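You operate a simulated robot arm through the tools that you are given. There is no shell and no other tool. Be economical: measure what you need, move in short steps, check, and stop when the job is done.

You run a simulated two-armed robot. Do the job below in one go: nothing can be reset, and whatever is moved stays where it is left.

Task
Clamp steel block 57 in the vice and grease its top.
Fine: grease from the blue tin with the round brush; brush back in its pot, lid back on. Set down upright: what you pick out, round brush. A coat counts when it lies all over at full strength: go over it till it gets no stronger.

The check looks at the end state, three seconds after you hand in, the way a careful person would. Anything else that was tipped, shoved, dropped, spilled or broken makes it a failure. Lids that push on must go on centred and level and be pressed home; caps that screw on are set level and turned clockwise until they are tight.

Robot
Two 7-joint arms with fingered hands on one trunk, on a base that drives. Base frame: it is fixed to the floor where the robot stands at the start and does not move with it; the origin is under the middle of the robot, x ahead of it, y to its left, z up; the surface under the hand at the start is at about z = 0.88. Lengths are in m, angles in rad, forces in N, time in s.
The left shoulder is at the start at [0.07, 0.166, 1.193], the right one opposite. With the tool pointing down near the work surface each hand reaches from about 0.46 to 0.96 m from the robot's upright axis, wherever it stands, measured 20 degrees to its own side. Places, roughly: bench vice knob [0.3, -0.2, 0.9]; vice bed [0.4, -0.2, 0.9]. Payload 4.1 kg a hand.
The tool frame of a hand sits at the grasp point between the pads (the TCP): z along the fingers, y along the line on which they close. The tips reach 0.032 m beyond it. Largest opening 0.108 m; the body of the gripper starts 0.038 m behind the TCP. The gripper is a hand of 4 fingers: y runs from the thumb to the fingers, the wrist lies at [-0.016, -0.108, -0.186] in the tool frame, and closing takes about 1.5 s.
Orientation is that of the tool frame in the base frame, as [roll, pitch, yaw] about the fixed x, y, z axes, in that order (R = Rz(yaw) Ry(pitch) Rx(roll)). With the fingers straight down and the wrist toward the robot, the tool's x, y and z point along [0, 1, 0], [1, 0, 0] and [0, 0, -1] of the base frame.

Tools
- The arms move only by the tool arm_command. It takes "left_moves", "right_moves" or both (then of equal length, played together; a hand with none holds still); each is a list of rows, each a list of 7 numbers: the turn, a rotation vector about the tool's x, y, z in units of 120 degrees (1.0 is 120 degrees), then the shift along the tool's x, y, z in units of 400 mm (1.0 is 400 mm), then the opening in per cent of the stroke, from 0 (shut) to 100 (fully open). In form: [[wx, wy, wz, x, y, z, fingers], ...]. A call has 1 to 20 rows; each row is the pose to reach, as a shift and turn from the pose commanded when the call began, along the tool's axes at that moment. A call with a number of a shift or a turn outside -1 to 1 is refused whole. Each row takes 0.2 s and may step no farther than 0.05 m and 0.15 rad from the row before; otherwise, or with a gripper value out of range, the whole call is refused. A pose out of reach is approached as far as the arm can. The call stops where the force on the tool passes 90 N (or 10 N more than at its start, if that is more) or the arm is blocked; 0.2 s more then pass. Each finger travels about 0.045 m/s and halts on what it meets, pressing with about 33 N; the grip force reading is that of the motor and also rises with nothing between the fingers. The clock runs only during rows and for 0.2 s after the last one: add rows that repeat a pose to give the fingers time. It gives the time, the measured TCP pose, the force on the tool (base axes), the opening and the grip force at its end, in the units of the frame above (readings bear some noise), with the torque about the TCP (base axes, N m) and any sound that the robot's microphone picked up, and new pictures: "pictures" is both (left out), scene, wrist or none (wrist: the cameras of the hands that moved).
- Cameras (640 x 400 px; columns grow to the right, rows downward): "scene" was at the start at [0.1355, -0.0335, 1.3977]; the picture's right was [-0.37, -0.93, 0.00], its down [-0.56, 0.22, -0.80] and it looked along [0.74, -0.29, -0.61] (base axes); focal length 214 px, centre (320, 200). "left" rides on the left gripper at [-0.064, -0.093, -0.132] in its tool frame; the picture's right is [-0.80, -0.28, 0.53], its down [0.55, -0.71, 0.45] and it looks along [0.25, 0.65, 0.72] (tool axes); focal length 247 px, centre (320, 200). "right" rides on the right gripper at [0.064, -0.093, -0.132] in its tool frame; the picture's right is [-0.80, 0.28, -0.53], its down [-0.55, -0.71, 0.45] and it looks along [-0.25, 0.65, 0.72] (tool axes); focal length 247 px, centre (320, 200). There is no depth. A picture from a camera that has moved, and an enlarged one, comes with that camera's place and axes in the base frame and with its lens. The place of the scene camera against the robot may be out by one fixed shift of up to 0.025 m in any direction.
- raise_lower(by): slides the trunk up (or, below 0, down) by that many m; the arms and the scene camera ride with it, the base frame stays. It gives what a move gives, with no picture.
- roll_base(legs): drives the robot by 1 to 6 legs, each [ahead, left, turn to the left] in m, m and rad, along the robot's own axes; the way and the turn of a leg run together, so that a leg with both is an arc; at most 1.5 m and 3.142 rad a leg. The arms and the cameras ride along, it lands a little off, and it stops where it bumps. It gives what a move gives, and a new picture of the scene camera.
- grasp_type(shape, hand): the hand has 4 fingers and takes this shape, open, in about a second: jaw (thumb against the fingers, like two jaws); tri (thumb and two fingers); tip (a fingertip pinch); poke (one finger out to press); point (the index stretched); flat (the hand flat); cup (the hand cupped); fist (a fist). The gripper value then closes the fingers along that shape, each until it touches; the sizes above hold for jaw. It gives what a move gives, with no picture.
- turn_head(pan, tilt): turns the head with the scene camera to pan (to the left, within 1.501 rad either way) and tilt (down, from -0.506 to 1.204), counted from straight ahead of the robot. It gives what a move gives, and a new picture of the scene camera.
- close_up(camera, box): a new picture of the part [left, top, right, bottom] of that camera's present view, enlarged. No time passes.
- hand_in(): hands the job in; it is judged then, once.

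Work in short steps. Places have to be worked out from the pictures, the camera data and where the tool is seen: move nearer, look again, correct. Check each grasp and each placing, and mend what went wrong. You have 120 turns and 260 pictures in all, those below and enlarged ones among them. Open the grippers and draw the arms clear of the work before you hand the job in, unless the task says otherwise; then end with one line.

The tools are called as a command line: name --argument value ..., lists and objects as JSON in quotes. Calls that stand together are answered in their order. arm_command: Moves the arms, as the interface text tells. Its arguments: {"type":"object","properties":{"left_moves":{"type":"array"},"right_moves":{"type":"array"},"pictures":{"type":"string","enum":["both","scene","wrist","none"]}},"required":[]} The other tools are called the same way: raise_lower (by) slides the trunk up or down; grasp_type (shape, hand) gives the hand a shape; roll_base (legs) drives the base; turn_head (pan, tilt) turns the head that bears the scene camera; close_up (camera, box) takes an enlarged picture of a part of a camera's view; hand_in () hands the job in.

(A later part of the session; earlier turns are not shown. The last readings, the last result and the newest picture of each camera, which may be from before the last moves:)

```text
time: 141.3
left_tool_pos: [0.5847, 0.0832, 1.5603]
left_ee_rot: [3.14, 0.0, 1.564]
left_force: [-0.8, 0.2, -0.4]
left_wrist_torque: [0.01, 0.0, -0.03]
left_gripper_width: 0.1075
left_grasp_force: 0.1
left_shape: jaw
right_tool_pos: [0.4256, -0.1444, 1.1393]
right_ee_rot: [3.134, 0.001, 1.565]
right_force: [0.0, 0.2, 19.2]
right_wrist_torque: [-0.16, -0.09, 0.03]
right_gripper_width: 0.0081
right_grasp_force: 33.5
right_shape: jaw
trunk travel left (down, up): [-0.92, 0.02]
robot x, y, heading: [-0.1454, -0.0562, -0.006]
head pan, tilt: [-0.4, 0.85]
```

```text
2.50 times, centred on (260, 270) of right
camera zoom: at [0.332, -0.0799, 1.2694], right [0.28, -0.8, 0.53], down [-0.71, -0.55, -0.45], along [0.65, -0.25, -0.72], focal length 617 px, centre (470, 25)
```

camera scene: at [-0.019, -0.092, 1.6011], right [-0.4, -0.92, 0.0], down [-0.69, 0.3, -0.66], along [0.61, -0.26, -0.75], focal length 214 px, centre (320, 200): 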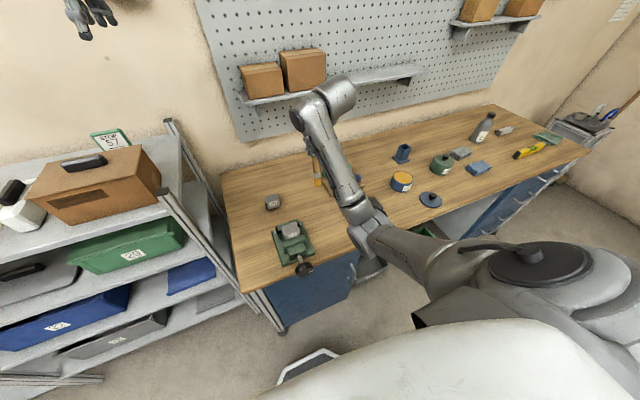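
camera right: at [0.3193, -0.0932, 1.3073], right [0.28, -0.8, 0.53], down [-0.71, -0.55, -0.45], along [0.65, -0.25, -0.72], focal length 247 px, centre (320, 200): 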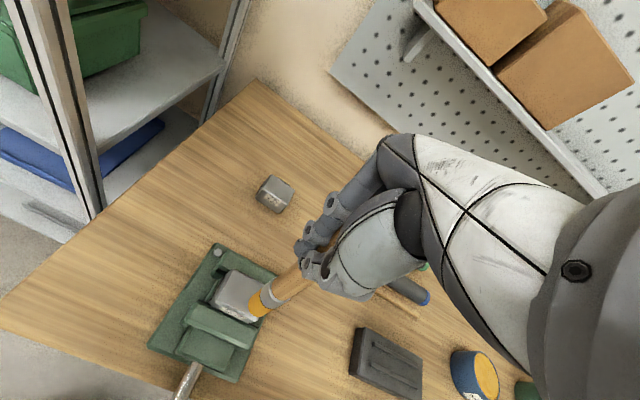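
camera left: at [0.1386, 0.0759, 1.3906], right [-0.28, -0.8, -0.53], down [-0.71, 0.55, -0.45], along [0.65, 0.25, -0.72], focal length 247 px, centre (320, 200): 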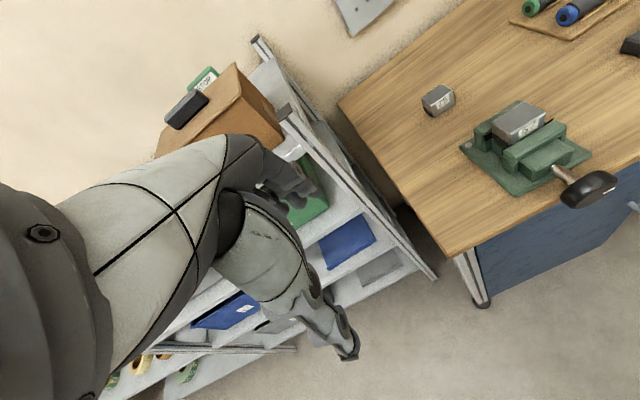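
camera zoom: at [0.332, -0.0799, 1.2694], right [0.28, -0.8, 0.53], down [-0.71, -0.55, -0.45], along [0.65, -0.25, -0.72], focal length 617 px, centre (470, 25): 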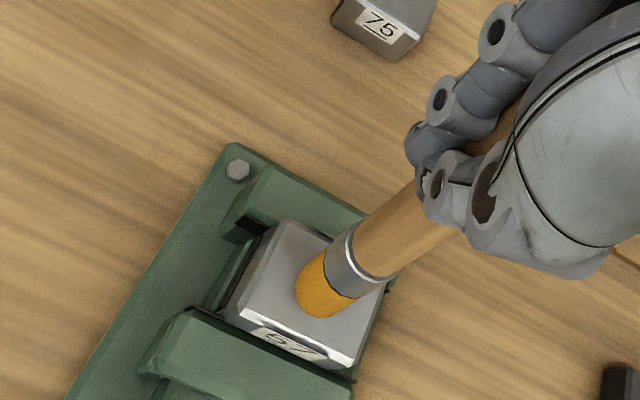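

Contact at TCP z≈1.140 with ~19 N. I ease slightly and brush a raster over the whole top.

arm_command --right_moves '[[0, 0, 0, -0.035, -0.03, -0.004, 5], [0, 0, 0, 0, -0.03, -0.004, 5], [0, 0, 0, 0.035, -0.03, -0.004, 5], [0, 0, 0, 0.07, -0.03, -0.004, 5], [0, 0, 0, 0.07, -0.005, -0.004, 5], [0, 0, 0, 0.035, -0.005, -0.004, 5], [0, 0, 0, 0, -0.005, -0.004, 5], [0, 0, 0, -0.035, -0.005, -0.004, 5], [0, 0, 0, -0.035, 0.02, -0.004, 5], [0, 0, 0, 0, 0.02, -0.004, 5], [0, 0, 0, 0.035, 0.02, -0.004, 5], [0, 0, 0, 0.07, 0.02, -0.004, 5], [0, 0, 0, 0.07, 0.045, -0.004, 5], [0, 0, 0, 0.035, 0.045, -0.004, 5], [0, 0, 0, 0, 0.045, -0.004, 5], [0, 0, 0, -0.035, 0.045, -0.004, 5], [0, 0, 0, 0, 0.02, -0.004, 5], [0, 0, 0, 0, 0.02, -0.1, 5], [0, 0, 0, 0, 0.02, -0.2, 5]]' --pictures "wrist"

close_up --camera "right" --box '[160, 220, 320, 380]'

close_up --camera "scene" --box '[270, 190, 320, 250]'

```text
time: 145.3
left_tool_pos: [0.5867, 0.0869, 1.5577]
left_ee_rot: [-3.142, 0.004, 1.565]
left_force: [-0.5, -0.4, -0.4]
left_wrist_torque: [-0.01, -0.02, 0.0]
left_gripper_width: 0.1075
left_grasp_force: 0.1
left_shape: jaw
right_tool_pos: [0.4395, -0.1629, 1.2128]
right_ee_rot: [3.136, 0.045, 1.541]
right_force: [-0.2, -0.4, -0.1]
right_wrist_torque: [-0.01, 0.04, 0.01]
right_gripper_width: 0.0069
right_grasp_force: 32.6
right_shape: jaw
trunk travel left (down, up): [-0.92, 0.02]
robot x, y, heading: [-0.1461, -0.058, -0.007]
head pan, tilt: [-0.4, 0.85]
camera right: at [0.3461, -0.0892, 1.3406], right [0.26, -0.78, 0.57], down [-0.72, -0.55, -0.43], along [0.64, -0.3, -0.7], focal length 247 px, centre (320, 200)
```

right: 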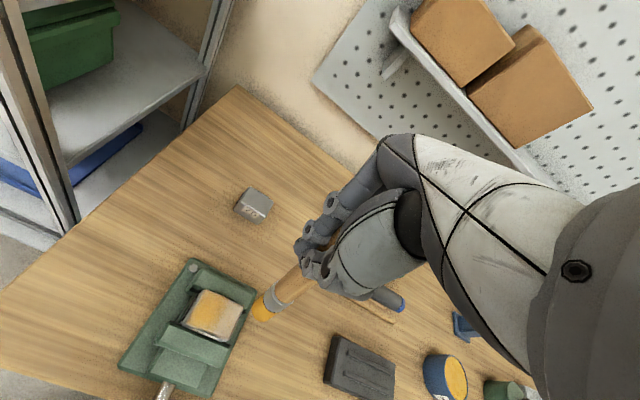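

```text
2.50 times, centred on (240, 300) of right
camera zoom: at [0.3461, -0.0892, 1.3406], right [0.26, -0.78, 0.57], down [-0.72, -0.55, -0.43], along [0.64, -0.3, -0.7], focal length 617 px, centre (520, -50)
```

zoom: 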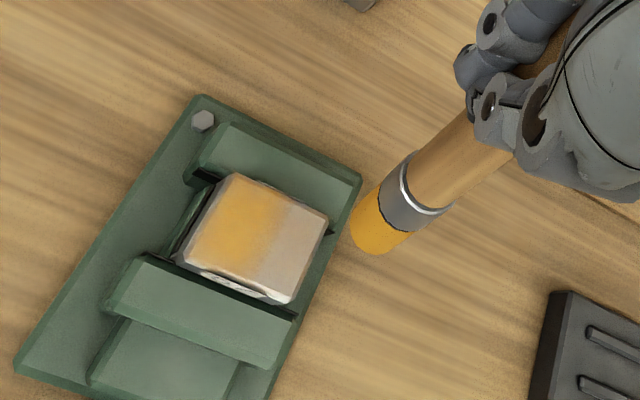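

```text
6.67 times, centred on (295, 220) of scene
camera zoom: at [-0.0194, -0.0861, 1.6011], right [-0.4, -0.92, 0.0], down [-0.69, 0.3, -0.66], along [0.61, -0.26, -0.75], focal length 1430 px, centre (487, 67)
```

zoom: 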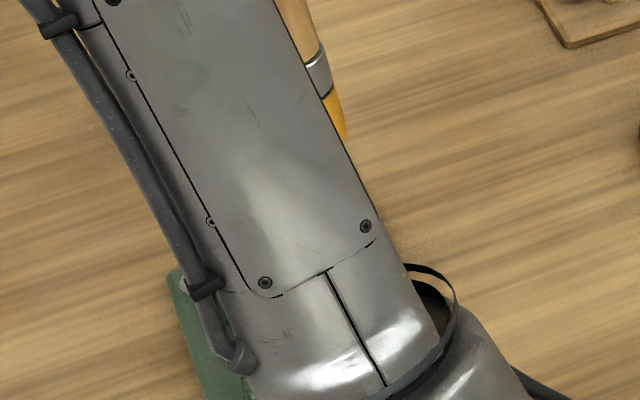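

The coat is taking: strong on the left half, faint on the right. Let the arm settle and re-read its pose.

arm_command --right_moves '[[0, 0, 0, 0, 0, 0, 5], [0, 0, 0, 0, 0, 0, 5]]' --pictures "wrist"

close_up --camera "right" --box '[160, 220, 320, 380]'

```text
time: 145.9
left_tool_pos: [0.5863, 0.0854, 1.5593]
left_ee_rot: [3.141, 0.002, 1.564]
left_force: [-0.5, 0.7, -0.2]
left_wrist_torque: [-0.03, -0.01, 0.0]
left_gripper_width: 0.1078
left_grasp_force: 0.1
left_shape: jaw
right_tool_pos: [0.4401, -0.1618, 1.216]
right_ee_rot: [3.133, 0.036, 1.544]
right_force: [-0.2, 1.2, -0.5]
right_wrist_torque: [0.04, 0.0, -0.01]
right_gripper_width: 0.0072
right_grasp_force: 32.9
right_shape: jaw
trunk travel left (down, up): [-0.92, 0.02]
robot x, y, heading: [-0.1458, -0.056, -0.011]
head pan, tilt: [-0.4, 0.85]
camera right: at [0.3469, -0.0903, 1.3435], right [0.26, -0.79, 0.56], down [-0.72, -0.55, -0.43], along [0.65, -0.29, -0.7], focal length 247 px, centre (320, 200)
```

right: 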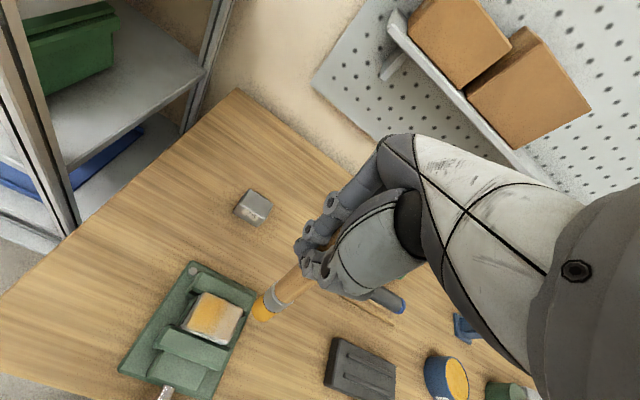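

```text
2.50 times, centred on (240, 300) of right
camera zoom: at [0.3469, -0.0903, 1.3435], right [0.26, -0.79, 0.56], down [-0.72, -0.55, -0.43], along [0.65, -0.29, -0.7], focal length 617 px, centre (520, -50)
```

zoom: 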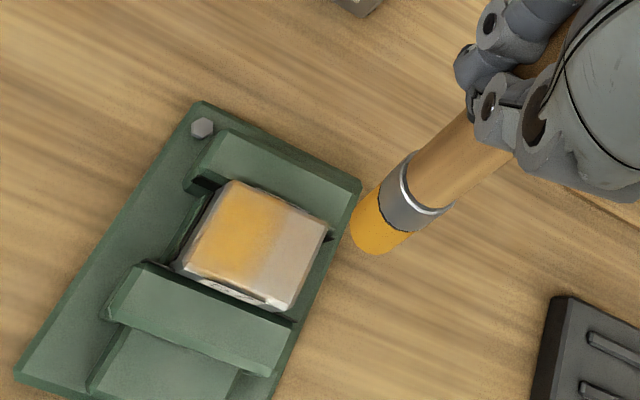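

The arm is a bit strained up at that height; the strong half shows the real tip is ~15 mm further +y than I judged. Go back down to just above the block, shifted right, and re-read.

arm_command --right_moves '[[0, 0, 0, -0.01, -0.02, 0.06, 5], [0, 0, 0, -0.0165, -0.039, 0.12, 5], [0, 0, 0, -0.0165, -0.039, 0.1635, 5], [0, 0, 0, -0.0165, -0.039, 0.1635, 5], [0, 0, 0, -0.0165, -0.039, 0.1635, 5]]' --pictures "none"

close_up --camera "right" --box '[180, 190, 340, 350]'

```text
time: 147.3
left_tool_pos: [0.5874, 0.0824, 1.5584]
left_ee_rot: [-3.141, 0.0, 1.564]
left_force: [1.4, 0.4, 0.9]
left_wrist_torque: [0.01, -0.03, -0.01]
left_gripper_width: 0.1077
left_grasp_force: 0.1
left_shape: jaw
right_tool_pos: [0.4371, -0.2086, 1.1565]
right_ee_rot: [3.097, 0.118, 1.514]
right_force: [-0.7, 0.0, -1.8]
right_wrist_torque: [0.06, -0.02, 0.0]
right_gripper_width: 0.007
right_grasp_force: 33.0
right_shape: jaw
trunk travel left (down, up): [-0.92, 0.02]
robot x, y, heading: [-0.1496, -0.0562, -0.011]
head pan, tilt: [-0.4, 0.85]
stopped in row 5 (right hand): the arm was blocked; the commanded pose is now the measured one
```

```text
2.50 times, centred on (260, 270) of right
camera zoom: at [0.3421, -0.1236, 1.276], right [0.22, -0.74, 0.64], down [-0.72, -0.56, -0.41], along [0.66, -0.37, -0.65], focal length 617 px, centre (470, 25)
```

zoom: 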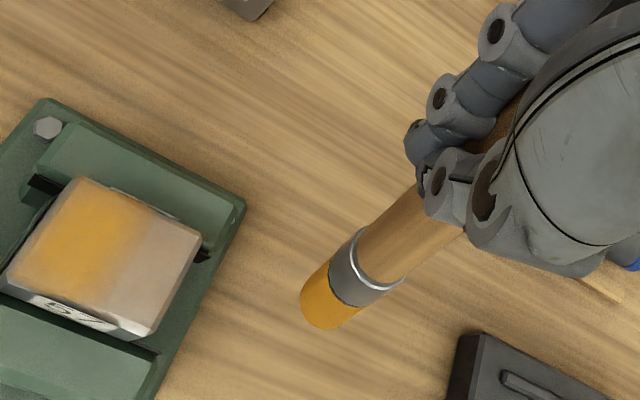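

The arm got blocked (elbow folded against the body; base too close). I lift away to the right into a relaxed posture, restoring orientation, then reposition the base.

arm_command --right_moves '[[0.003, 0.007, -0.003, -0.04, 0, -0.06, 5], [0.006, 0.015, -0.006, -0.1, 0, -0.12, 5], [0.01, 0.025, -0.011, -0.18, 0, -0.16, 5], [0.014, 0.035, -0.015, -0.26, 0, -0.2, 5], [0.018, 0.045, -0.02, -0.35, 0, -0.25, 5], [0.0212, 0.0562, -0.0246, -0.44, 0, -0.3, 5], [0.0212, 0.0562, -0.0246, -0.53, 0, -0.35, 5], [0.0212, 0.0562, -0.0246, -0.62, 0, -0.4, 5], [0.0212, 0.0562, -0.0246, -0.7, 0, -0.45, 5], [0.0212, 0.0562, -0.0246, -0.7, 0, -0.45, 5]]'

```text
time: 149.5
left_tool_pos: [0.5872, 0.0842, 1.558]
left_ee_rot: [3.141, 0.0, 1.564]
left_force: [-0.3, -0.1, 0.6]
left_wrist_torque: [-0.04, 0.0, 0.0]
left_gripper_width: 0.1077
left_grasp_force: 0.1
left_shape: jaw
right_tool_pos: [0.415, -0.4628, 1.3686]
right_ee_rot: [-3.136, -0.002, 1.571]
right_force: [-0.4, 0.9, -0.5]
right_wrist_torque: [0.01, 0.0, 0.0]
right_gripper_width: 0.0073
right_grasp_force: 33.1
right_shape: jaw
trunk travel left (down, up): [-0.92, 0.02]
robot x, y, heading: [-0.147, -0.0579, -0.005]
head pan, tilt: [-0.4, 0.85]
camera scene: at [-0.019, -0.0891, 1.6012], right [-0.4, -0.92, 0.0], down [-0.69, 0.3, -0.66], along [0.61, -0.26, -0.75], focal length 214 px, centre (320, 200)
camera right: at [0.3213, -0.3987, 1.4998], right [0.29, -0.8, 0.53], down [-0.71, -0.55, -0.45], along [0.65, -0.25, -0.72], focal length 247 px, centre (320, 200)
```

scene: 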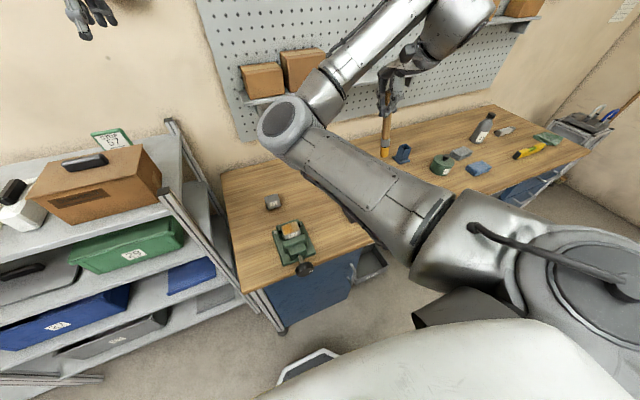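
right: 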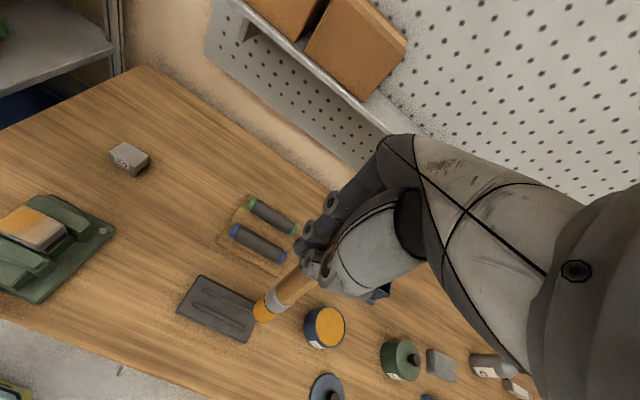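

The elbow folded across the chest. I extend the arm out to the right to unwind it.

arm_command --right_moves '[[0, 0, 0, -0.1, -0.02, 0, 5], [0, 0, 0, -0.2, -0.04, 0, 5], [0, 0, 0, -0.3, -0.08, 0, 5], [0, 0, 0, -0.4, -0.12, 0, 5], [0, 0, 0, -0.5, -0.16, 0, 5], [0, 0, 0, -0.6, -0.2, 0, 5], [0, 0, 0, -0.7, -0.24, 0, 5], [0, 0, 0, -0.8, -0.28, 0, 5], [0, 0, 0, -0.9, -0.32, 0, 5], [0, 0, 0, -0.9, -0.32, 0, 5]]' --pictures "scene"

```text
time: 151.7
left_tool_pos: [0.5875, 0.0843, 1.5581]
left_ee_rot: [3.141, -0.001, 1.564]
left_force: [-0.3, -0.6, 0.0]
left_wrist_torque: [-0.03, -0.03, 0.0]
left_gripper_width: 0.1078
left_grasp_force: 0.1
left_shape: jaw
right_tool_pos: [0.2858, -0.8233, 1.3663]
right_ee_rot: [-3.136, -0.002, 1.569]
right_force: [0.6, 0.5, -0.7]
right_wrist_torque: [-0.01, 0.03, 0.0]
right_gripper_width: 0.0071
right_grasp_force: 32.8
right_shape: jaw
trunk travel left (down, up): [-0.92, 0.02]
robot x, y, heading: [-0.1435, -0.0565, -0.007]
head pan, tilt: [-0.4, 0.85]
camera scene: at [-0.0188, -0.0895, 1.6012], right [-0.4, -0.92, 0.0], down [-0.69, 0.3, -0.66], along [0.61, -0.26, -0.75], focal length 214 px, centre (320, 200)
```

scene: 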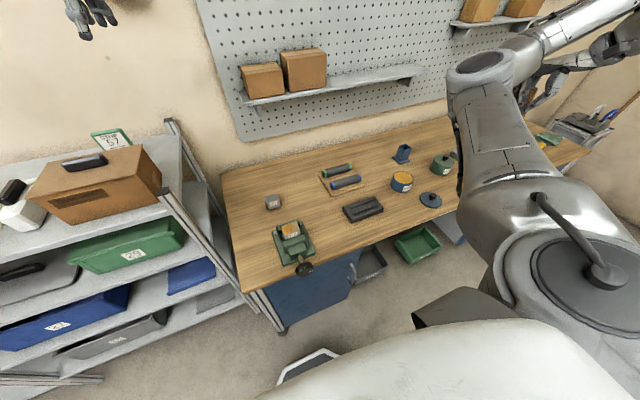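

I'll work with the arm more extended, as at the tin: drive back 0.2 m and a bit left, then extend the hand forward above the bench.

roll_base --legs '[[-0.22, 0.1, 0]]'

arm_command --right_moves '[[0, 0, 0, 0.04, 0.11, 0, 5], [0, 0, 0, 0.08, 0.22, 0, 5], [0, 0, 0, 0.12, 0.33, 0, 5], [0, 0, 0, 0.16, 0.44, 0, 5], [0, 0, 0, 0.2, 0.55, 0, 5], [0, 0, 0, 0.25, 0.65, 0, 5], [0, 0, 0, 0.32, 0.74, 0.02, 5], [0, 0, 0, 0.4, 0.82, 0.04, 5], [0, 0, 0, 0.48, 0.88, 0.06, 5], [0, 0, 0, 0.57, 0.92, 0.08, 5], [0, 0, 0, 0.66, 0.94, 0.1, 5], [0, 0, 0, 0.76, 0.95, 0.12, 5], [0, 0, 0, 0.86, 0.95, 0.14, 5], [0, 0, 0, 0.86, 0.95, 0.14, 5]]'

```text
time: 153.4
left_tool_pos: [0.3757, 0.1811, 1.5566]
left_ee_rot: [-3.138, -0.003, 1.564]
left_force: [0.5, -1.1, 0.1]
left_wrist_torque: [0.01, -0.01, -0.03]
left_gripper_width: 0.1077
left_grasp_force: 0.1
left_shape: jaw
right_tool_pos: [0.0733, -0.7244, 1.3636]
right_ee_rot: [-3.134, -0.003, 1.569]
right_force: [1.3, 0.4, -1.0]
right_wrist_torque: [0.0, -0.03, 0.04]
right_gripper_width: 0.0071
right_grasp_force: 33.1
right_shape: jaw
trunk travel left (down, up): [-0.92, 0.02]
robot x, y, heading: [-0.3629, 0.0442, -0.005]
head pan, tilt: [-0.4, 0.85]
camera scene: at [-0.2311, 0.0089, 1.6007], right [-0.4, -0.92, 0.0], down [-0.69, 0.3, -0.66], along [0.6, -0.26, -0.75], focal length 214 px, centre (320, 200)
```

scene: 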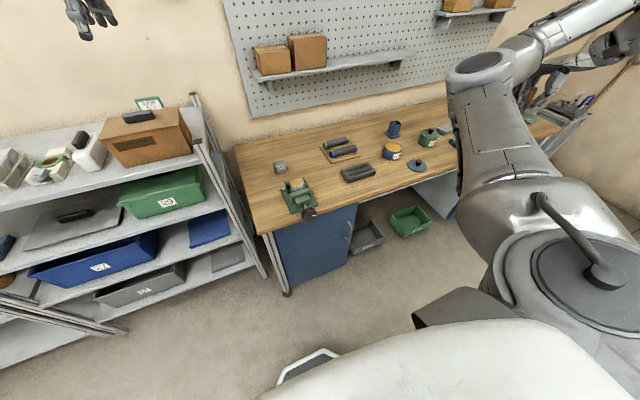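

```text
time: 156.4
left_tool_pos: [0.3719, 0.1831, 1.5591]
left_ee_rot: [3.141, 0.0, 1.563]
left_force: [0.5, 0.1, -0.6]
left_wrist_torque: [0.06, 0.02, 0.01]
left_gripper_width: 0.1078
left_grasp_force: 0.0
left_shape: jaw
right_tool_pos: [0.4512, -0.3789, 1.3098]
right_ee_rot: [-3.136, -0.002, 1.567]
right_force: [0.1, -0.2, 0.0]
right_wrist_torque: [0.0, 0.0, 0.04]
right_gripper_width: 0.0065
right_grasp_force: 33.4
right_shape: jaw
trunk travel left (down, up): [-0.92, 0.02]
robot x, y, heading: [-0.3596, 0.0435, -0.01]
head pan, tilt: [-0.4, 0.85]
camera scene: at [-0.2351, 0.0109, 1.6011], right [-0.4, -0.92, 0.0], down [-0.69, 0.3, -0.66], along [0.61, -0.26, -0.75], focal length 214 px, centre (320, 200)
camera right: at [0.357, -0.3147, 1.4417], right [0.28, -0.8, 0.53], down [-0.71, -0.55, -0.45], along [0.65, -0.25, -0.72], focal length 247 px, centre (320, 200)
```

scene: 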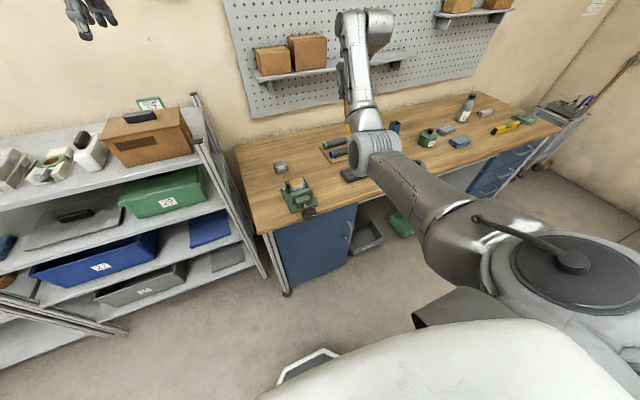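
right: 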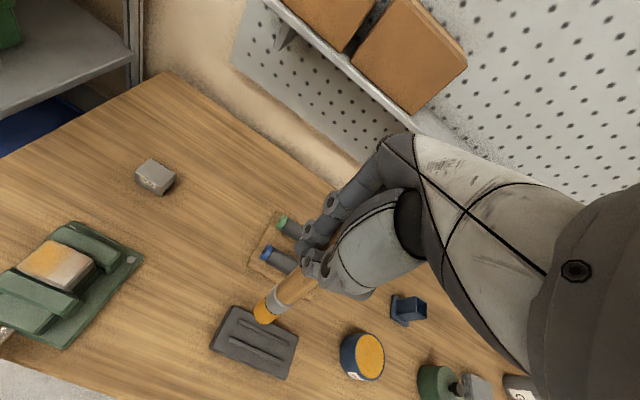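

Arm is back in the good posture. Move over the block to z≈1.17.

arm_command --right_moves '[[0, 0, 0, 0.1, -0.015, 0.04, 5], [0, 0, 0, 0.2, -0.03, 0.08, 5], [0, 0, 0, 0.3, -0.045, 0.14, 5], [0, 0, 0, 0.4, -0.06, 0.2, 5], [0, 0, 0, 0.5, -0.075, 0.26, 5], [0, 0, 0, 0.5425, -0.083, 0.33, 5], [0, 0, 0, 0.5425, -0.083, 0.35, 5], [0, 0, 0, 0.5425, -0.083, 0.35, 5]]'

close_up --camera "right" --box '[160, 200, 340, 380]'

```text
time: 158.2
left_tool_pos: [0.3718, 0.1848, 1.5577]
left_ee_rot: [-3.141, 0.0, 1.561]
left_force: [0.0, 0.8, -0.3]
left_wrist_torque: [0.03, -0.02, -0.03]
left_gripper_width: 0.1075
left_grasp_force: 0.0
left_shape: jaw
right_tool_pos: [0.4153, -0.1613, 1.1693]
right_ee_rot: [-3.138, -0.002, 1.57]
right_force: [0.1, -0.4, -0.6]
right_wrist_torque: [0.01, -0.02, 0.0]
right_gripper_width: 0.0065
right_grasp_force: 32.3
right_shape: jaw
trunk travel left (down, up): [-0.92, 0.02]
robot x, y, heading: [-0.3622, 0.0409, -0.001]
head pan, tilt: [-0.4, 0.85]
camera scene: at [-0.235, 0.0121, 1.6012], right [-0.4, -0.92, 0.0], down [-0.69, 0.3, -0.66], along [0.61, -0.26, -0.75], focal length 214 px, centre (320, 200)
camera right: at [0.3231, -0.0957, 1.3008], right [0.28, -0.8, 0.53], down [-0.71, -0.55, -0.45], along [0.65, -0.25, -0.72], focal length 247 px, centre (320, 200)
```

scene: 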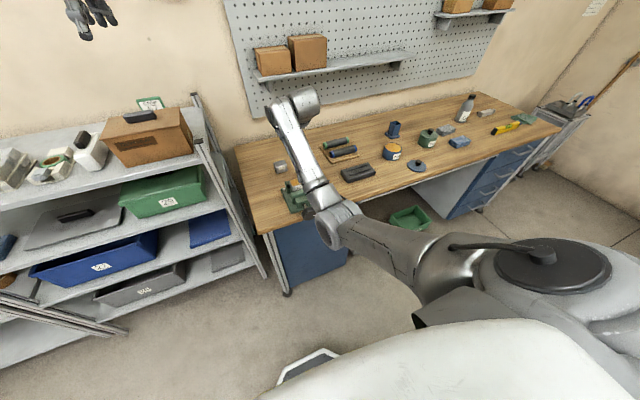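
right: 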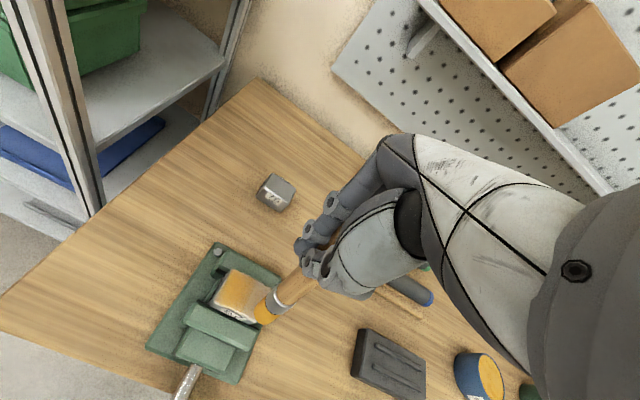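

```text
2.22 times, centred on (250, 290) of right
camera zoom: at [0.3231, -0.0957, 1.3008], right [0.28, -0.8, 0.53], down [-0.71, -0.55, -0.45], along [0.65, -0.25, -0.72], focal length 549 px, centre (476, 0)
```

zoom: 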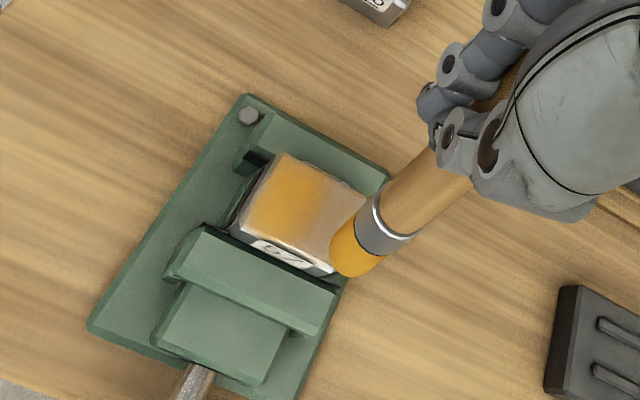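

Tip now sits over the right half. Descend to contact and raster the right half.

arm_command --right_moves '[[0, 0, 0, 0, 0.02, 0.04, 5], [0, 0, 0, 0, 0.02, 0.07, 5], [0, 0, 0, 0, 0.02, 0.081, 5], [0, 0, 0, -0.0175, -0.005, 0.081, 5], [0, 0, 0, -0.0175, 0.03, 0.081, 5], [0, 0, 0, -0.0175, 0.065, 0.081, 5], [0, 0, 0, 0.005, 0.065, 0.081, 5], [0, 0, 0, 0.005, 0.03, 0.081, 5], [0, 0, 0, 0.005, -0.005, 0.081, 5], [0, 0, 0, 0.025, -0.005, 0.081, 5], [0, 0, 0, 0.025, 0.03, 0.081, 5], [0, 0, 0, 0.025, 0.065, 0.081, 5], [0, 0, 0, 0.045, 0.065, 0.081, 5], [0, 0, 0, 0.045, 0.03, 0.081, 5], [0, 0, 0, 0.045, -0.005, 0.081, 5], [0, 0, 0, 0.02, 0.03, 0.081, 5]]' --pictures "wrist"

close_up --camera "right" --box '[180, 190, 340, 350]'

```text
time: 161.6
left_tool_pos: [0.3723, 0.1843, 1.5572]
left_ee_rot: [-3.14, 0.0, 1.562]
left_force: [0.1, 0.3, -0.1]
left_wrist_torque: [-0.01, 0.03, 0.0]
left_gripper_width: 0.1075
left_grasp_force: 0.1
left_shape: jaw
right_tool_pos: [0.43, -0.1538, 1.1367]
right_ee_rot: [-3.137, -0.004, 1.568]
right_force: [-0.8, 0.0, 2.9]
right_wrist_torque: [-0.02, 0.11, -0.03]
right_gripper_width: 0.0064
right_grasp_force: 33.5
right_shape: jaw
trunk travel left (down, up): [-0.92, 0.02]
robot x, y, heading: [-0.3569, 0.0474, -0.006]
head pan, tilt: [-0.4, 0.85]
camera right: at [0.3367, -0.0886, 1.2688], right [0.28, -0.8, 0.53], down [-0.71, -0.55, -0.45], along [0.65, -0.25, -0.72], focal length 247 px, centre (320, 200)
```

right: 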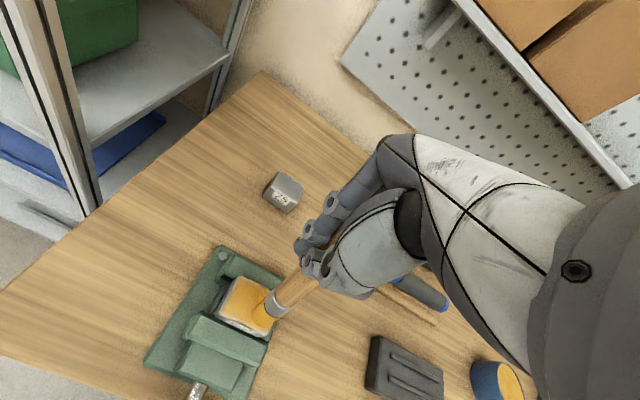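

```text
2.50 times, centred on (260, 270) of right
camera zoom: at [0.3367, -0.0886, 1.2688], right [0.28, -0.8, 0.53], down [-0.71, -0.55, -0.45], along [0.65, -0.25, -0.72], focal length 617 px, centre (470, 25)
```

zoom: 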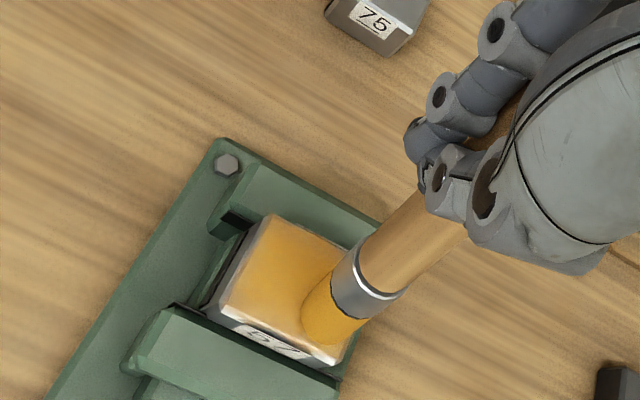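

Contact is light and the right side is filling in. From the picture the tip is at right-front of centre; I raster the entire face relative to that.

arm_command --right_moves '[[0, 0, 0, -0.005, -0.0175, 0.004, 5], [0, 0, 0, 0.03, -0.0175, 0.004, 5], [0, 0, 0, 0.065, -0.0175, 0.004, 5], [0, 0, 0, 0.095, -0.0175, 0.004, 5], [0, 0, 0, 0.095, 0.005, 0.004, 5], [0, 0, 0, 0.06, 0.005, 0.004, 5], [0, 0, 0, 0.025, 0.005, 0.004, 5], [0, 0, 0, -0.005, 0.005, 0.004, 5], [0, 0, 0, -0.005, 0.0275, 0.004, 5], [0, 0, 0, 0.03, 0.0275, 0.004, 5], [0, 0, 0, 0.065, 0.0275, 0.004, 5], [0, 0, 0, 0.095, 0.0275, 0.004, 5], [0, 0, 0, 0.095, 0.05, 0.004, 5], [0, 0, 0, 0.06, 0.05, 0.004, 5], [0, 0, 0, 0.025, 0.05, 0.004, 5], [0, 0, 0, -0.005, 0.05, 0.004, 5], [0, 0, 0, -0.005, 0.0625, 0.004, 5], [0, 0, 0, 0.045, 0.0625, 0.004, 5], [0, 0, 0, 0.095, 0.0625, 0.004, 5], [0, 0, 0, 0.095, 0.0625, -0.05, 5]]' --pictures "wrist"

close_up --camera "right" --box '[180, 190, 340, 350]'

```text
time: 165.8
left_tool_pos: [0.3717, 0.184, 1.5591]
left_ee_rot: [3.142, 0.001, 1.562]
left_force: [0.2, -0.8, 0.5]
left_wrist_torque: [0.0, 0.01, -0.03]
left_gripper_width: 0.1079
left_grasp_force: 0.1
left_shape: jaw
right_tool_pos: [0.4523, -0.1145, 1.1568]
right_ee_rot: [-3.137, -0.005, 1.569]
right_force: [0.1, 0.3, -0.7]
right_wrist_torque: [0.01, -0.02, -0.01]
right_gripper_width: 0.0067
right_grasp_force: 32.7
right_shape: jaw
trunk travel left (down, up): [-0.92, 0.02]
robot x, y, heading: [-0.3563, 0.0419, -0.011]
head pan, tilt: [-0.4, 0.85]
camera right: at [0.3603, -0.0508, 1.2891], right [0.28, -0.8, 0.53], down [-0.71, -0.55, -0.45], along [0.65, -0.25, -0.72], focal length 247 px, centre (320, 200)
```

right: 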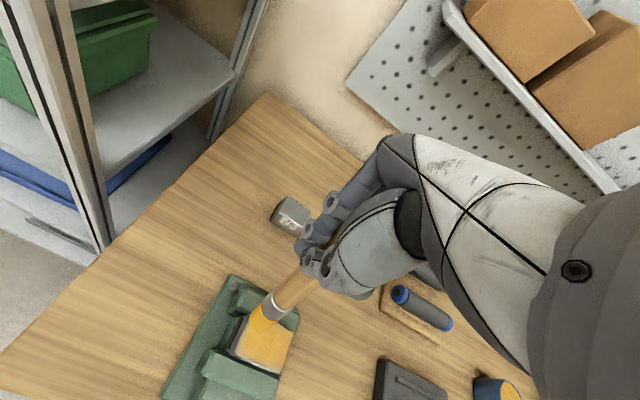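

```text
2.50 times, centred on (260, 270) of right
camera zoom: at [0.3603, -0.0508, 1.2891], right [0.28, -0.8, 0.53], down [-0.71, -0.55, -0.45], along [0.65, -0.25, -0.72], focal length 617 px, centre (470, 25)
```

zoom: 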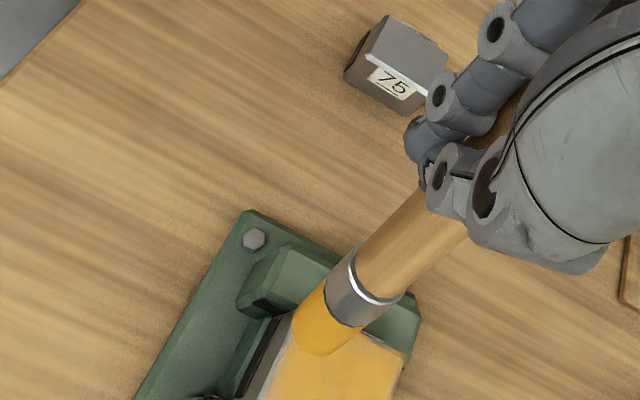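

Lift and shift the hand aside to see the coat.

arm_command --right_moves '[[0, 0, 0, 0, 0, -0.08, 5], [0, 0, 0, -0.1, 0, -0.1, 5], [0, 0, 0, -0.2, 0, -0.1, 5], [0, 0, 0, -0.3, 0, -0.1, 5], [0, 0, 0, -0.35, 0, -0.1, 5], [0, 0, 0, -0.35, 0, -0.1, 5]]' --pictures "wrist"

close_up --camera "right" --box '[130, 210, 250, 320]'

close_up --camera "scene" --box '[270, 160, 330, 220]'

```text
time: 167.2
left_tool_pos: [0.3723, 0.1835, 1.5594]
left_ee_rot: [-3.141, 0.0, 1.562]
left_force: [-0.1, 0.3, -1.0]
left_wrist_torque: [0.04, 0.02, 0.02]
left_gripper_width: 0.1074
left_grasp_force: 0.0
left_shape: jaw
right_tool_pos: [0.4553, -0.2551, 1.1984]
right_ee_rot: [-3.136, -0.002, 1.569]
right_force: [-0.1, -0.3, -0.6]
right_wrist_torque: [-0.01, 0.04, -0.03]
right_gripper_width: 0.0063
right_grasp_force: 33.4
right_shape: jaw
trunk travel left (down, up): [-0.92, 0.02]
robot x, y, heading: [-0.3647, 0.0456, -0.009]
head pan, tilt: [-0.4, 0.85]
camera right: at [0.3613, -0.1905, 1.3299], right [0.28, -0.8, 0.53], down [-0.71, -0.55, -0.45], along [0.65, -0.25, -0.72], focal length 247 px, centre (320, 200)
```

right: 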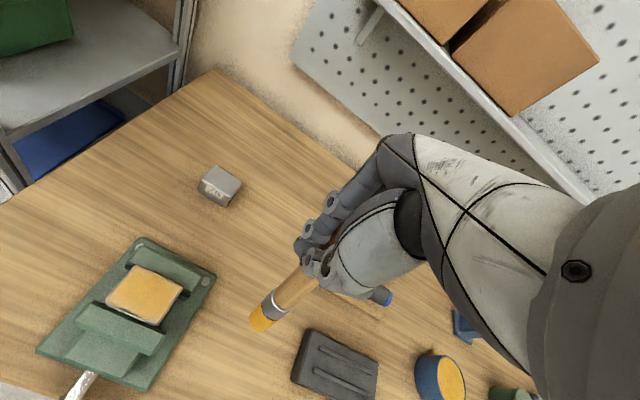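

```text
3.64 times, centred on (190, 265) of right
camera zoom: at [0.3613, -0.1905, 1.3299], right [0.28, -0.8, 0.53], down [-0.71, -0.55, -0.45], along [0.65, -0.25, -0.72], focal length 898 px, centre (793, -36)
```

zoom: 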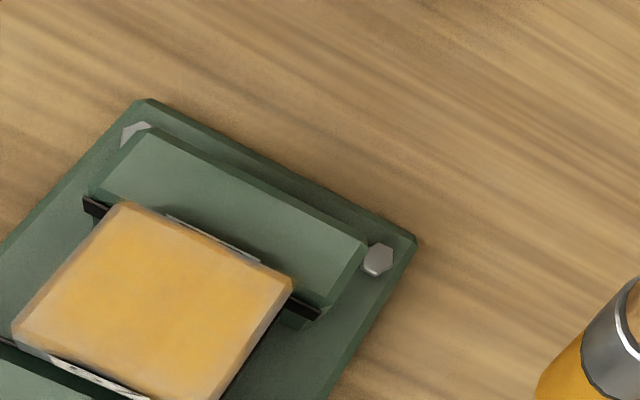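

```text
6.67 times, centred on (300, 190) of scene
camera zoom: at [-0.2348, 0.0116, 1.6011], right [-0.4, -0.92, 0.0], down [-0.69, 0.3, -0.66], along [0.61, -0.26, -0.75], focal length 1430 px, centre (453, 267)
```

zoom: 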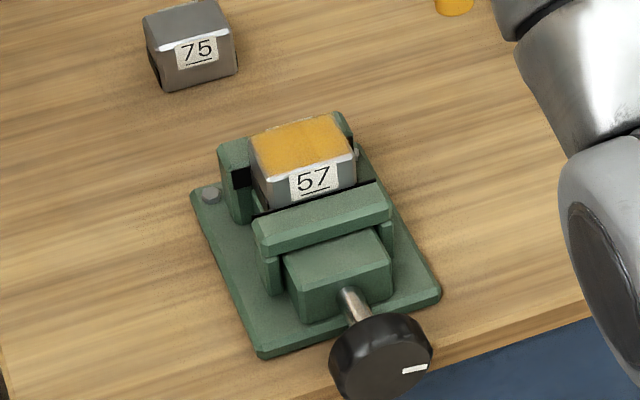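

The whole top is coated but lighter along some edges. Another full raster, this time with strokes along x and slightly wider.

arm_command --right_moves '[[0, 0, 0, 0.1, -0.02, 0.03, 5], [0, 0, 0, 0.2, -0.05, 0.06, 5], [0, 0, 0, 0.24, -0.085, 0.12, 5], [0, 0, 0, 0.24, -0.085, 0.156, 5], [0, 0, 0, 0.24, -0.04, 0.156, 5], [0, 0, 0, 0.24, 0.005, 0.156, 5], [0, 0, 0, 0.27, 0.005, 0.156, 5], [0, 0, 0, 0.27, -0.04, 0.156, 5], [0, 0, 0, 0.27, -0.085, 0.156, 5], [0, 0, 0, 0.3, -0.085, 0.156, 5], [0, 0, 0, 0.3, -0.04, 0.156, 5], [0, 0, 0, 0.3, 0.005, 0.156, 5], [0, 0, 0, 0.33, 0.005, 0.156, 5], [0, 0, 0, 0.33, -0.04, 0.156, 5], [0, 0, 0, 0.33, -0.085, 0.156, 5], [0, 0, 0, 0.36, -0.085, 0.156, 5], [0, 0, 0, 0.36, -0.04, 0.156, 5], [0, 0, 0, 0.36, 0.005, 0.156, 5], [0, 0, 0, 0.3, -0.04, 0.156, 5]]' --pictures "wrist"

close_up --camera "right" --box '[180, 210, 340, 370]'

```text
time: 171.2
left_tool_pos: [0.3691, 0.185, 1.5612]
left_ee_rot: [3.14, 0.0, 1.562]
left_force: [-0.9, -0.8, 0.4]
left_wrist_torque: [0.04, -0.06, -0.02]
left_gripper_width: 0.1075
left_grasp_force: 0.1
left_shape: jaw
right_tool_pos: [0.436, -0.134, 1.1359]
right_ee_rot: [-3.137, -0.004, 1.569]
right_force: [1.7, 0.7, 4.6]
right_wrist_torque: [0.15, -0.18, 0.02]
right_gripper_width: 0.0074
right_grasp_force: 33.1
right_shape: jaw
trunk travel left (down, up): [-0.92, 0.02]
robot x, y, heading: [-0.3672, 0.0416, -0.007]
head pan, tilt: [-0.4, 0.85]
camera right: at [0.3429, -0.0699, 1.2682], right [0.28, -0.8, 0.53], down [-0.71, -0.55, -0.45], along [0.65, -0.25, -0.72], focal length 247 px, centre (320, 200)
```

right: 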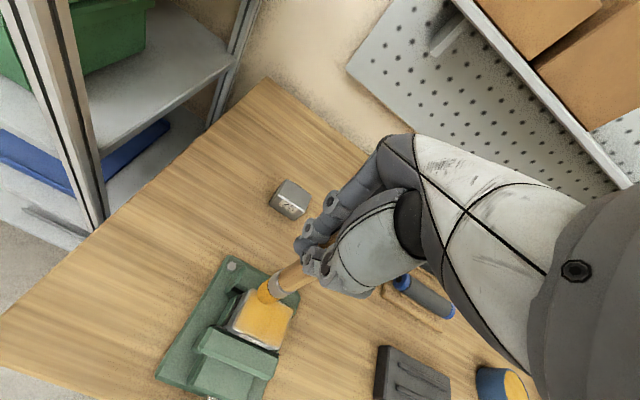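

```text
2.50 times, centred on (260, 290) of right
camera zoom: at [0.3429, -0.0699, 1.2682], right [0.28, -0.8, 0.53], down [-0.71, -0.55, -0.45], along [0.65, -0.25, -0.72], focal length 617 px, centre (470, -25)
```

zoom: 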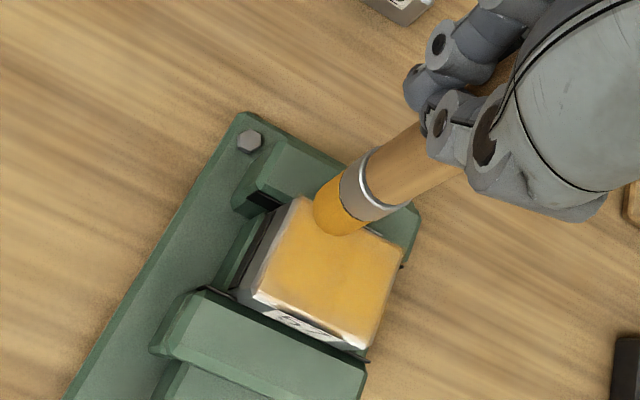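

The tip now rides at the back edge (it pivots slightly with drag). I raster again toward the front and both ends relative to the tip as seen.

arm_command --right_moves '[[0, 0, 0, 0.03, -0.06, 0.002, 5], [0, 0, 0, 0.0375, -0.1, 0.002, 5], [0, 0, 0, -0.005, -0.1, 0.002, 5], [0, 0, 0, -0.0475, -0.1, 0.002, 5], [0, 0, 0, -0.0875, -0.1, 0.002, 5], [0, 0, 0, -0.0875, -0.078, 0.002, 5], [0, 0, 0, -0.0475, -0.078, 0.002, 5], [0, 0, 0, -0.005, -0.078, 0.002, 5], [0, 0, 0, 0.0375, -0.078, 0.002, 5], [0, 0, 0, 0.0375, -0.05, 0.002, 5], [0, 0, 0, -0.005, -0.05, 0.002, 5], [0, 0, 0, -0.0475, -0.05, 0.002, 5], [0, 0, 0, -0.0875, -0.05, 0.002, 5], [0, 0, 0, -0.0875, -0.025, 0.002, 5], [0, 0, 0, -0.0475, -0.025, 0.002, 5], [0, 0, 0, -0.005, -0.025, 0.002, 5], [0, 0, 0, 0.0375, -0.025, 0.002, 5], [0, 0, 0, 0.0375, -0.06, 0.002, 5], [0, 0, 0, 0.0, -0.06, 0.002, 5], [0, 0, 0, -0.03, -0.06, 0.002, 5]]' --pictures "wrist"

close_up --camera "right" --box '[180, 190, 340, 350]'

```text
time: 175.4
left_tool_pos: [0.3704, 0.1851, 1.5584]
left_ee_rot: [3.142, 0.0, 1.563]
left_force: [0.1, -0.2, -0.1]
left_wrist_torque: [0.01, 0.02, 0.03]
left_gripper_width: 0.1078
left_grasp_force: 0.1
left_shape: jaw
right_tool_pos: [0.4145, -0.1463, 1.1351]
right_ee_rot: [-3.139, -0.001, 1.57]
right_force: [-0.5, 2.1, 5.1]
right_wrist_torque: [0.2, -0.04, 0.01]
right_gripper_width: 0.0069
right_grasp_force: 33.3
right_shape: jaw
trunk travel left (down, up): [-0.92, 0.02]
robot x, y, heading: [-0.3605, 0.0437, -0.011]
head pan, tilt: [-0.4, 0.85]
camera right: at [0.32, -0.0818, 1.267], right [0.28, -0.8, 0.53], down [-0.71, -0.55, -0.45], along [0.65, -0.25, -0.72], focal length 247 px, centre (320, 200)
```

right: 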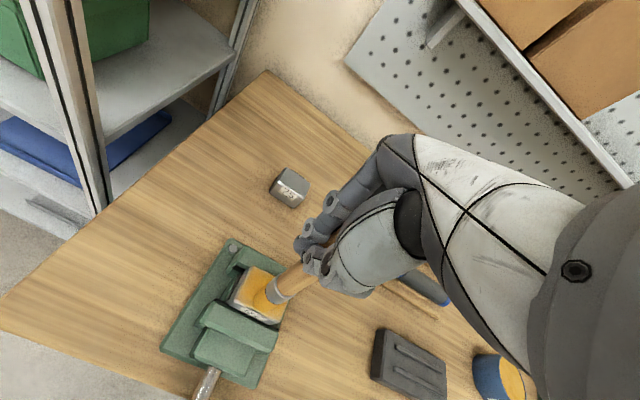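

```text
2.50 times, centred on (260, 270) of right
camera zoom: at [0.32, -0.0818, 1.267], right [0.28, -0.8, 0.53], down [-0.71, -0.55, -0.45], along [0.65, -0.25, -0.72], focal length 617 px, centre (470, 25)
```

zoom: 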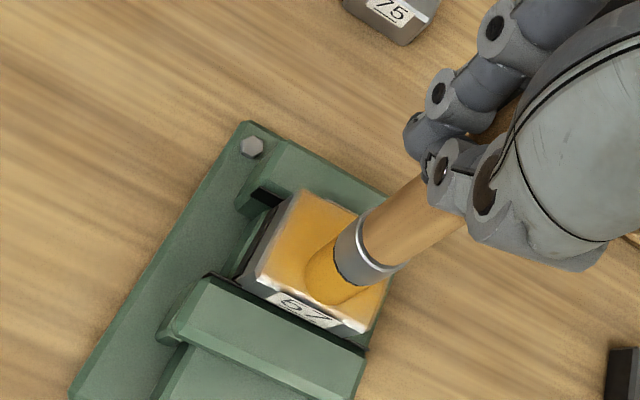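

Lift aside and inspect the coat again.

arm_command --right_moves '[[0, 0, 0, 0, 0, -0.08, 5], [0, 0, 0, 0, 0, -0.14, 5], [0, 0, 0, -0.1, 0.03, -0.14, 5], [0, 0, 0, -0.2, 0.06, -0.14, 5], [0, 0, 0, -0.26, 0.06, -0.14, 5], [0, 0, 0, -0.26, 0.06, -0.14, 5]]' --pictures "none"

close_up --camera "right" --box '[110, 230, 230, 330]'

close_up --camera "scene" --box '[280, 165, 320, 200]'

```text
time: 176.8
left_tool_pos: [0.3706, 0.1855, 1.5589]
left_ee_rot: [3.141, 0.0, 1.562]
left_force: [1.1, 0.2, -0.1]
left_wrist_torque: [0.0, 0.02, 0.01]
left_gripper_width: 0.1078
left_grasp_force: 0.1
left_shape: jaw
right_tool_pos: [0.4379, -0.2504, 1.1901]
right_ee_rot: [-3.138, -0.002, 1.569]
right_force: [-0.6, -0.1, -1.6]
right_wrist_torque: [0.0, 0.03, -0.02]
right_gripper_width: 0.0068
right_grasp_force: 32.8
right_shape: jaw
trunk travel left (down, up): [-0.92, 0.02]
robot x, y, heading: [-0.3648, 0.0404, -0.009]
head pan, tilt: [-0.4, 0.85]
```

```text
4.00 times, centred on (170, 280) of right
camera zoom: at [0.3448, -0.1858, 1.322], right [0.28, -0.8, 0.53], down [-0.71, -0.55, -0.45], along [0.65, -0.25, -0.72], focal length 988 px, centre (920, -120)
```

zoom: 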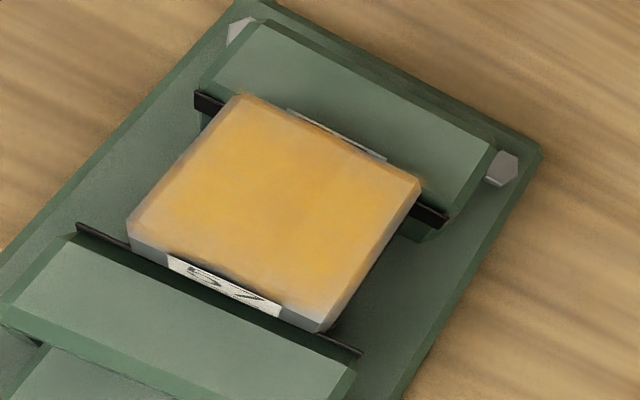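

```text
11.43 times, centred on (300, 182) of scene
camera zoom: at [-0.2353, 0.0123, 1.6012], right [-0.4, -0.92, 0.0], down [-0.69, 0.3, -0.66], along [0.61, -0.26, -0.75], focal length 2451 px, centre (549, 400)
```

zoom: 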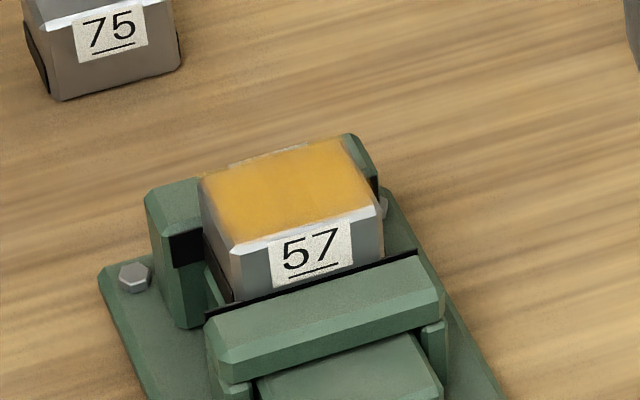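

Centre is strong; edges, especially front and the front-right corner, are paler. I go round the perimeter.

arm_command --right_moves '[[0, 0, 0, 0.1, -0.01, 0.02, 5], [0, 0, 0, 0.2, -0.03, 0.06, 5], [0, 0, 0, 0.275, -0.03, 0.11, 5], [0, 0, 0, 0.275, -0.03, 0.142, 5], [0, 0, 0, 0.336, -0.073, 0.142, 5], [0, 0, 0, 0.295, -0.078, 0.142, 5], [0, 0, 0, 0.255, -0.078, 0.142, 5], [0, 0, 0, 0.212, -0.075, 0.142, 5], [0, 0, 0, 0.205, -0.03, 0.142, 5], [0, 0, 0, 0.212, 0.012, 0.142, 5], [0, 0, 0, 0.255, 0.015, 0.142, 5], [0, 0, 0, 0.295, 0.015, 0.142, 5], [0, 0, 0, 0.336, 0.012, 0.142, 5], [0, 0, 0, 0.345, -0.03, 0.142, 5], [0, 0, 0, 0.34, -0.075, 0.142, 5], [0, 0, 0, 0.3, -0.08, 0.142, 5], [0, 0, 0, 0.25, -0.08, 0.142, 5], [0, 0, 0, 0.205, -0.08, 0.142, 5], [0, 0, 0, 0.205, -0.04, 0.142, 5], [0, 0, 0, 0.275, -0.04, 0.142, 5]]' --pictures "none"

close_up --camera "right" --box '[180, 190, 340, 350]'

```text
time: 181.0
left_tool_pos: [0.3695, 0.1844, 1.5595]
left_ee_rot: [-3.14, 0.0, 1.563]
left_force: [0.5, -0.3, -0.2]
left_wrist_torque: [-0.02, 0.02, -0.04]
left_gripper_width: 0.1076
left_grasp_force: 0.1
left_shape: jaw
right_tool_pos: [0.4214, -0.1408, 1.1331]
right_ee_rot: [-3.137, -0.002, 1.57]
right_force: [-0.2, -0.6, 2.3]
right_wrist_torque: [-0.25, 0.02, 0.02]
right_gripper_width: 0.0067
right_grasp_force: 33.2
right_shape: jaw
trunk travel left (down, up): [-0.92, 0.02]
robot x, y, heading: [-0.3614, 0.0423, -0.007]
head pan, tilt: [-0.4, 0.85]
```

```text
2.50 times, centred on (260, 270) of right
camera zoom: at [0.3281, -0.076, 1.2649], right [0.28, -0.8, 0.53], down [-0.71, -0.55, -0.45], along [0.65, -0.25, -0.72], focal length 617 px, centre (470, 25)
```

zoom: 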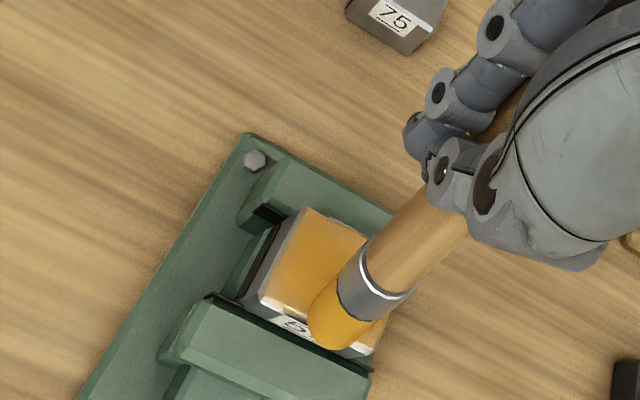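

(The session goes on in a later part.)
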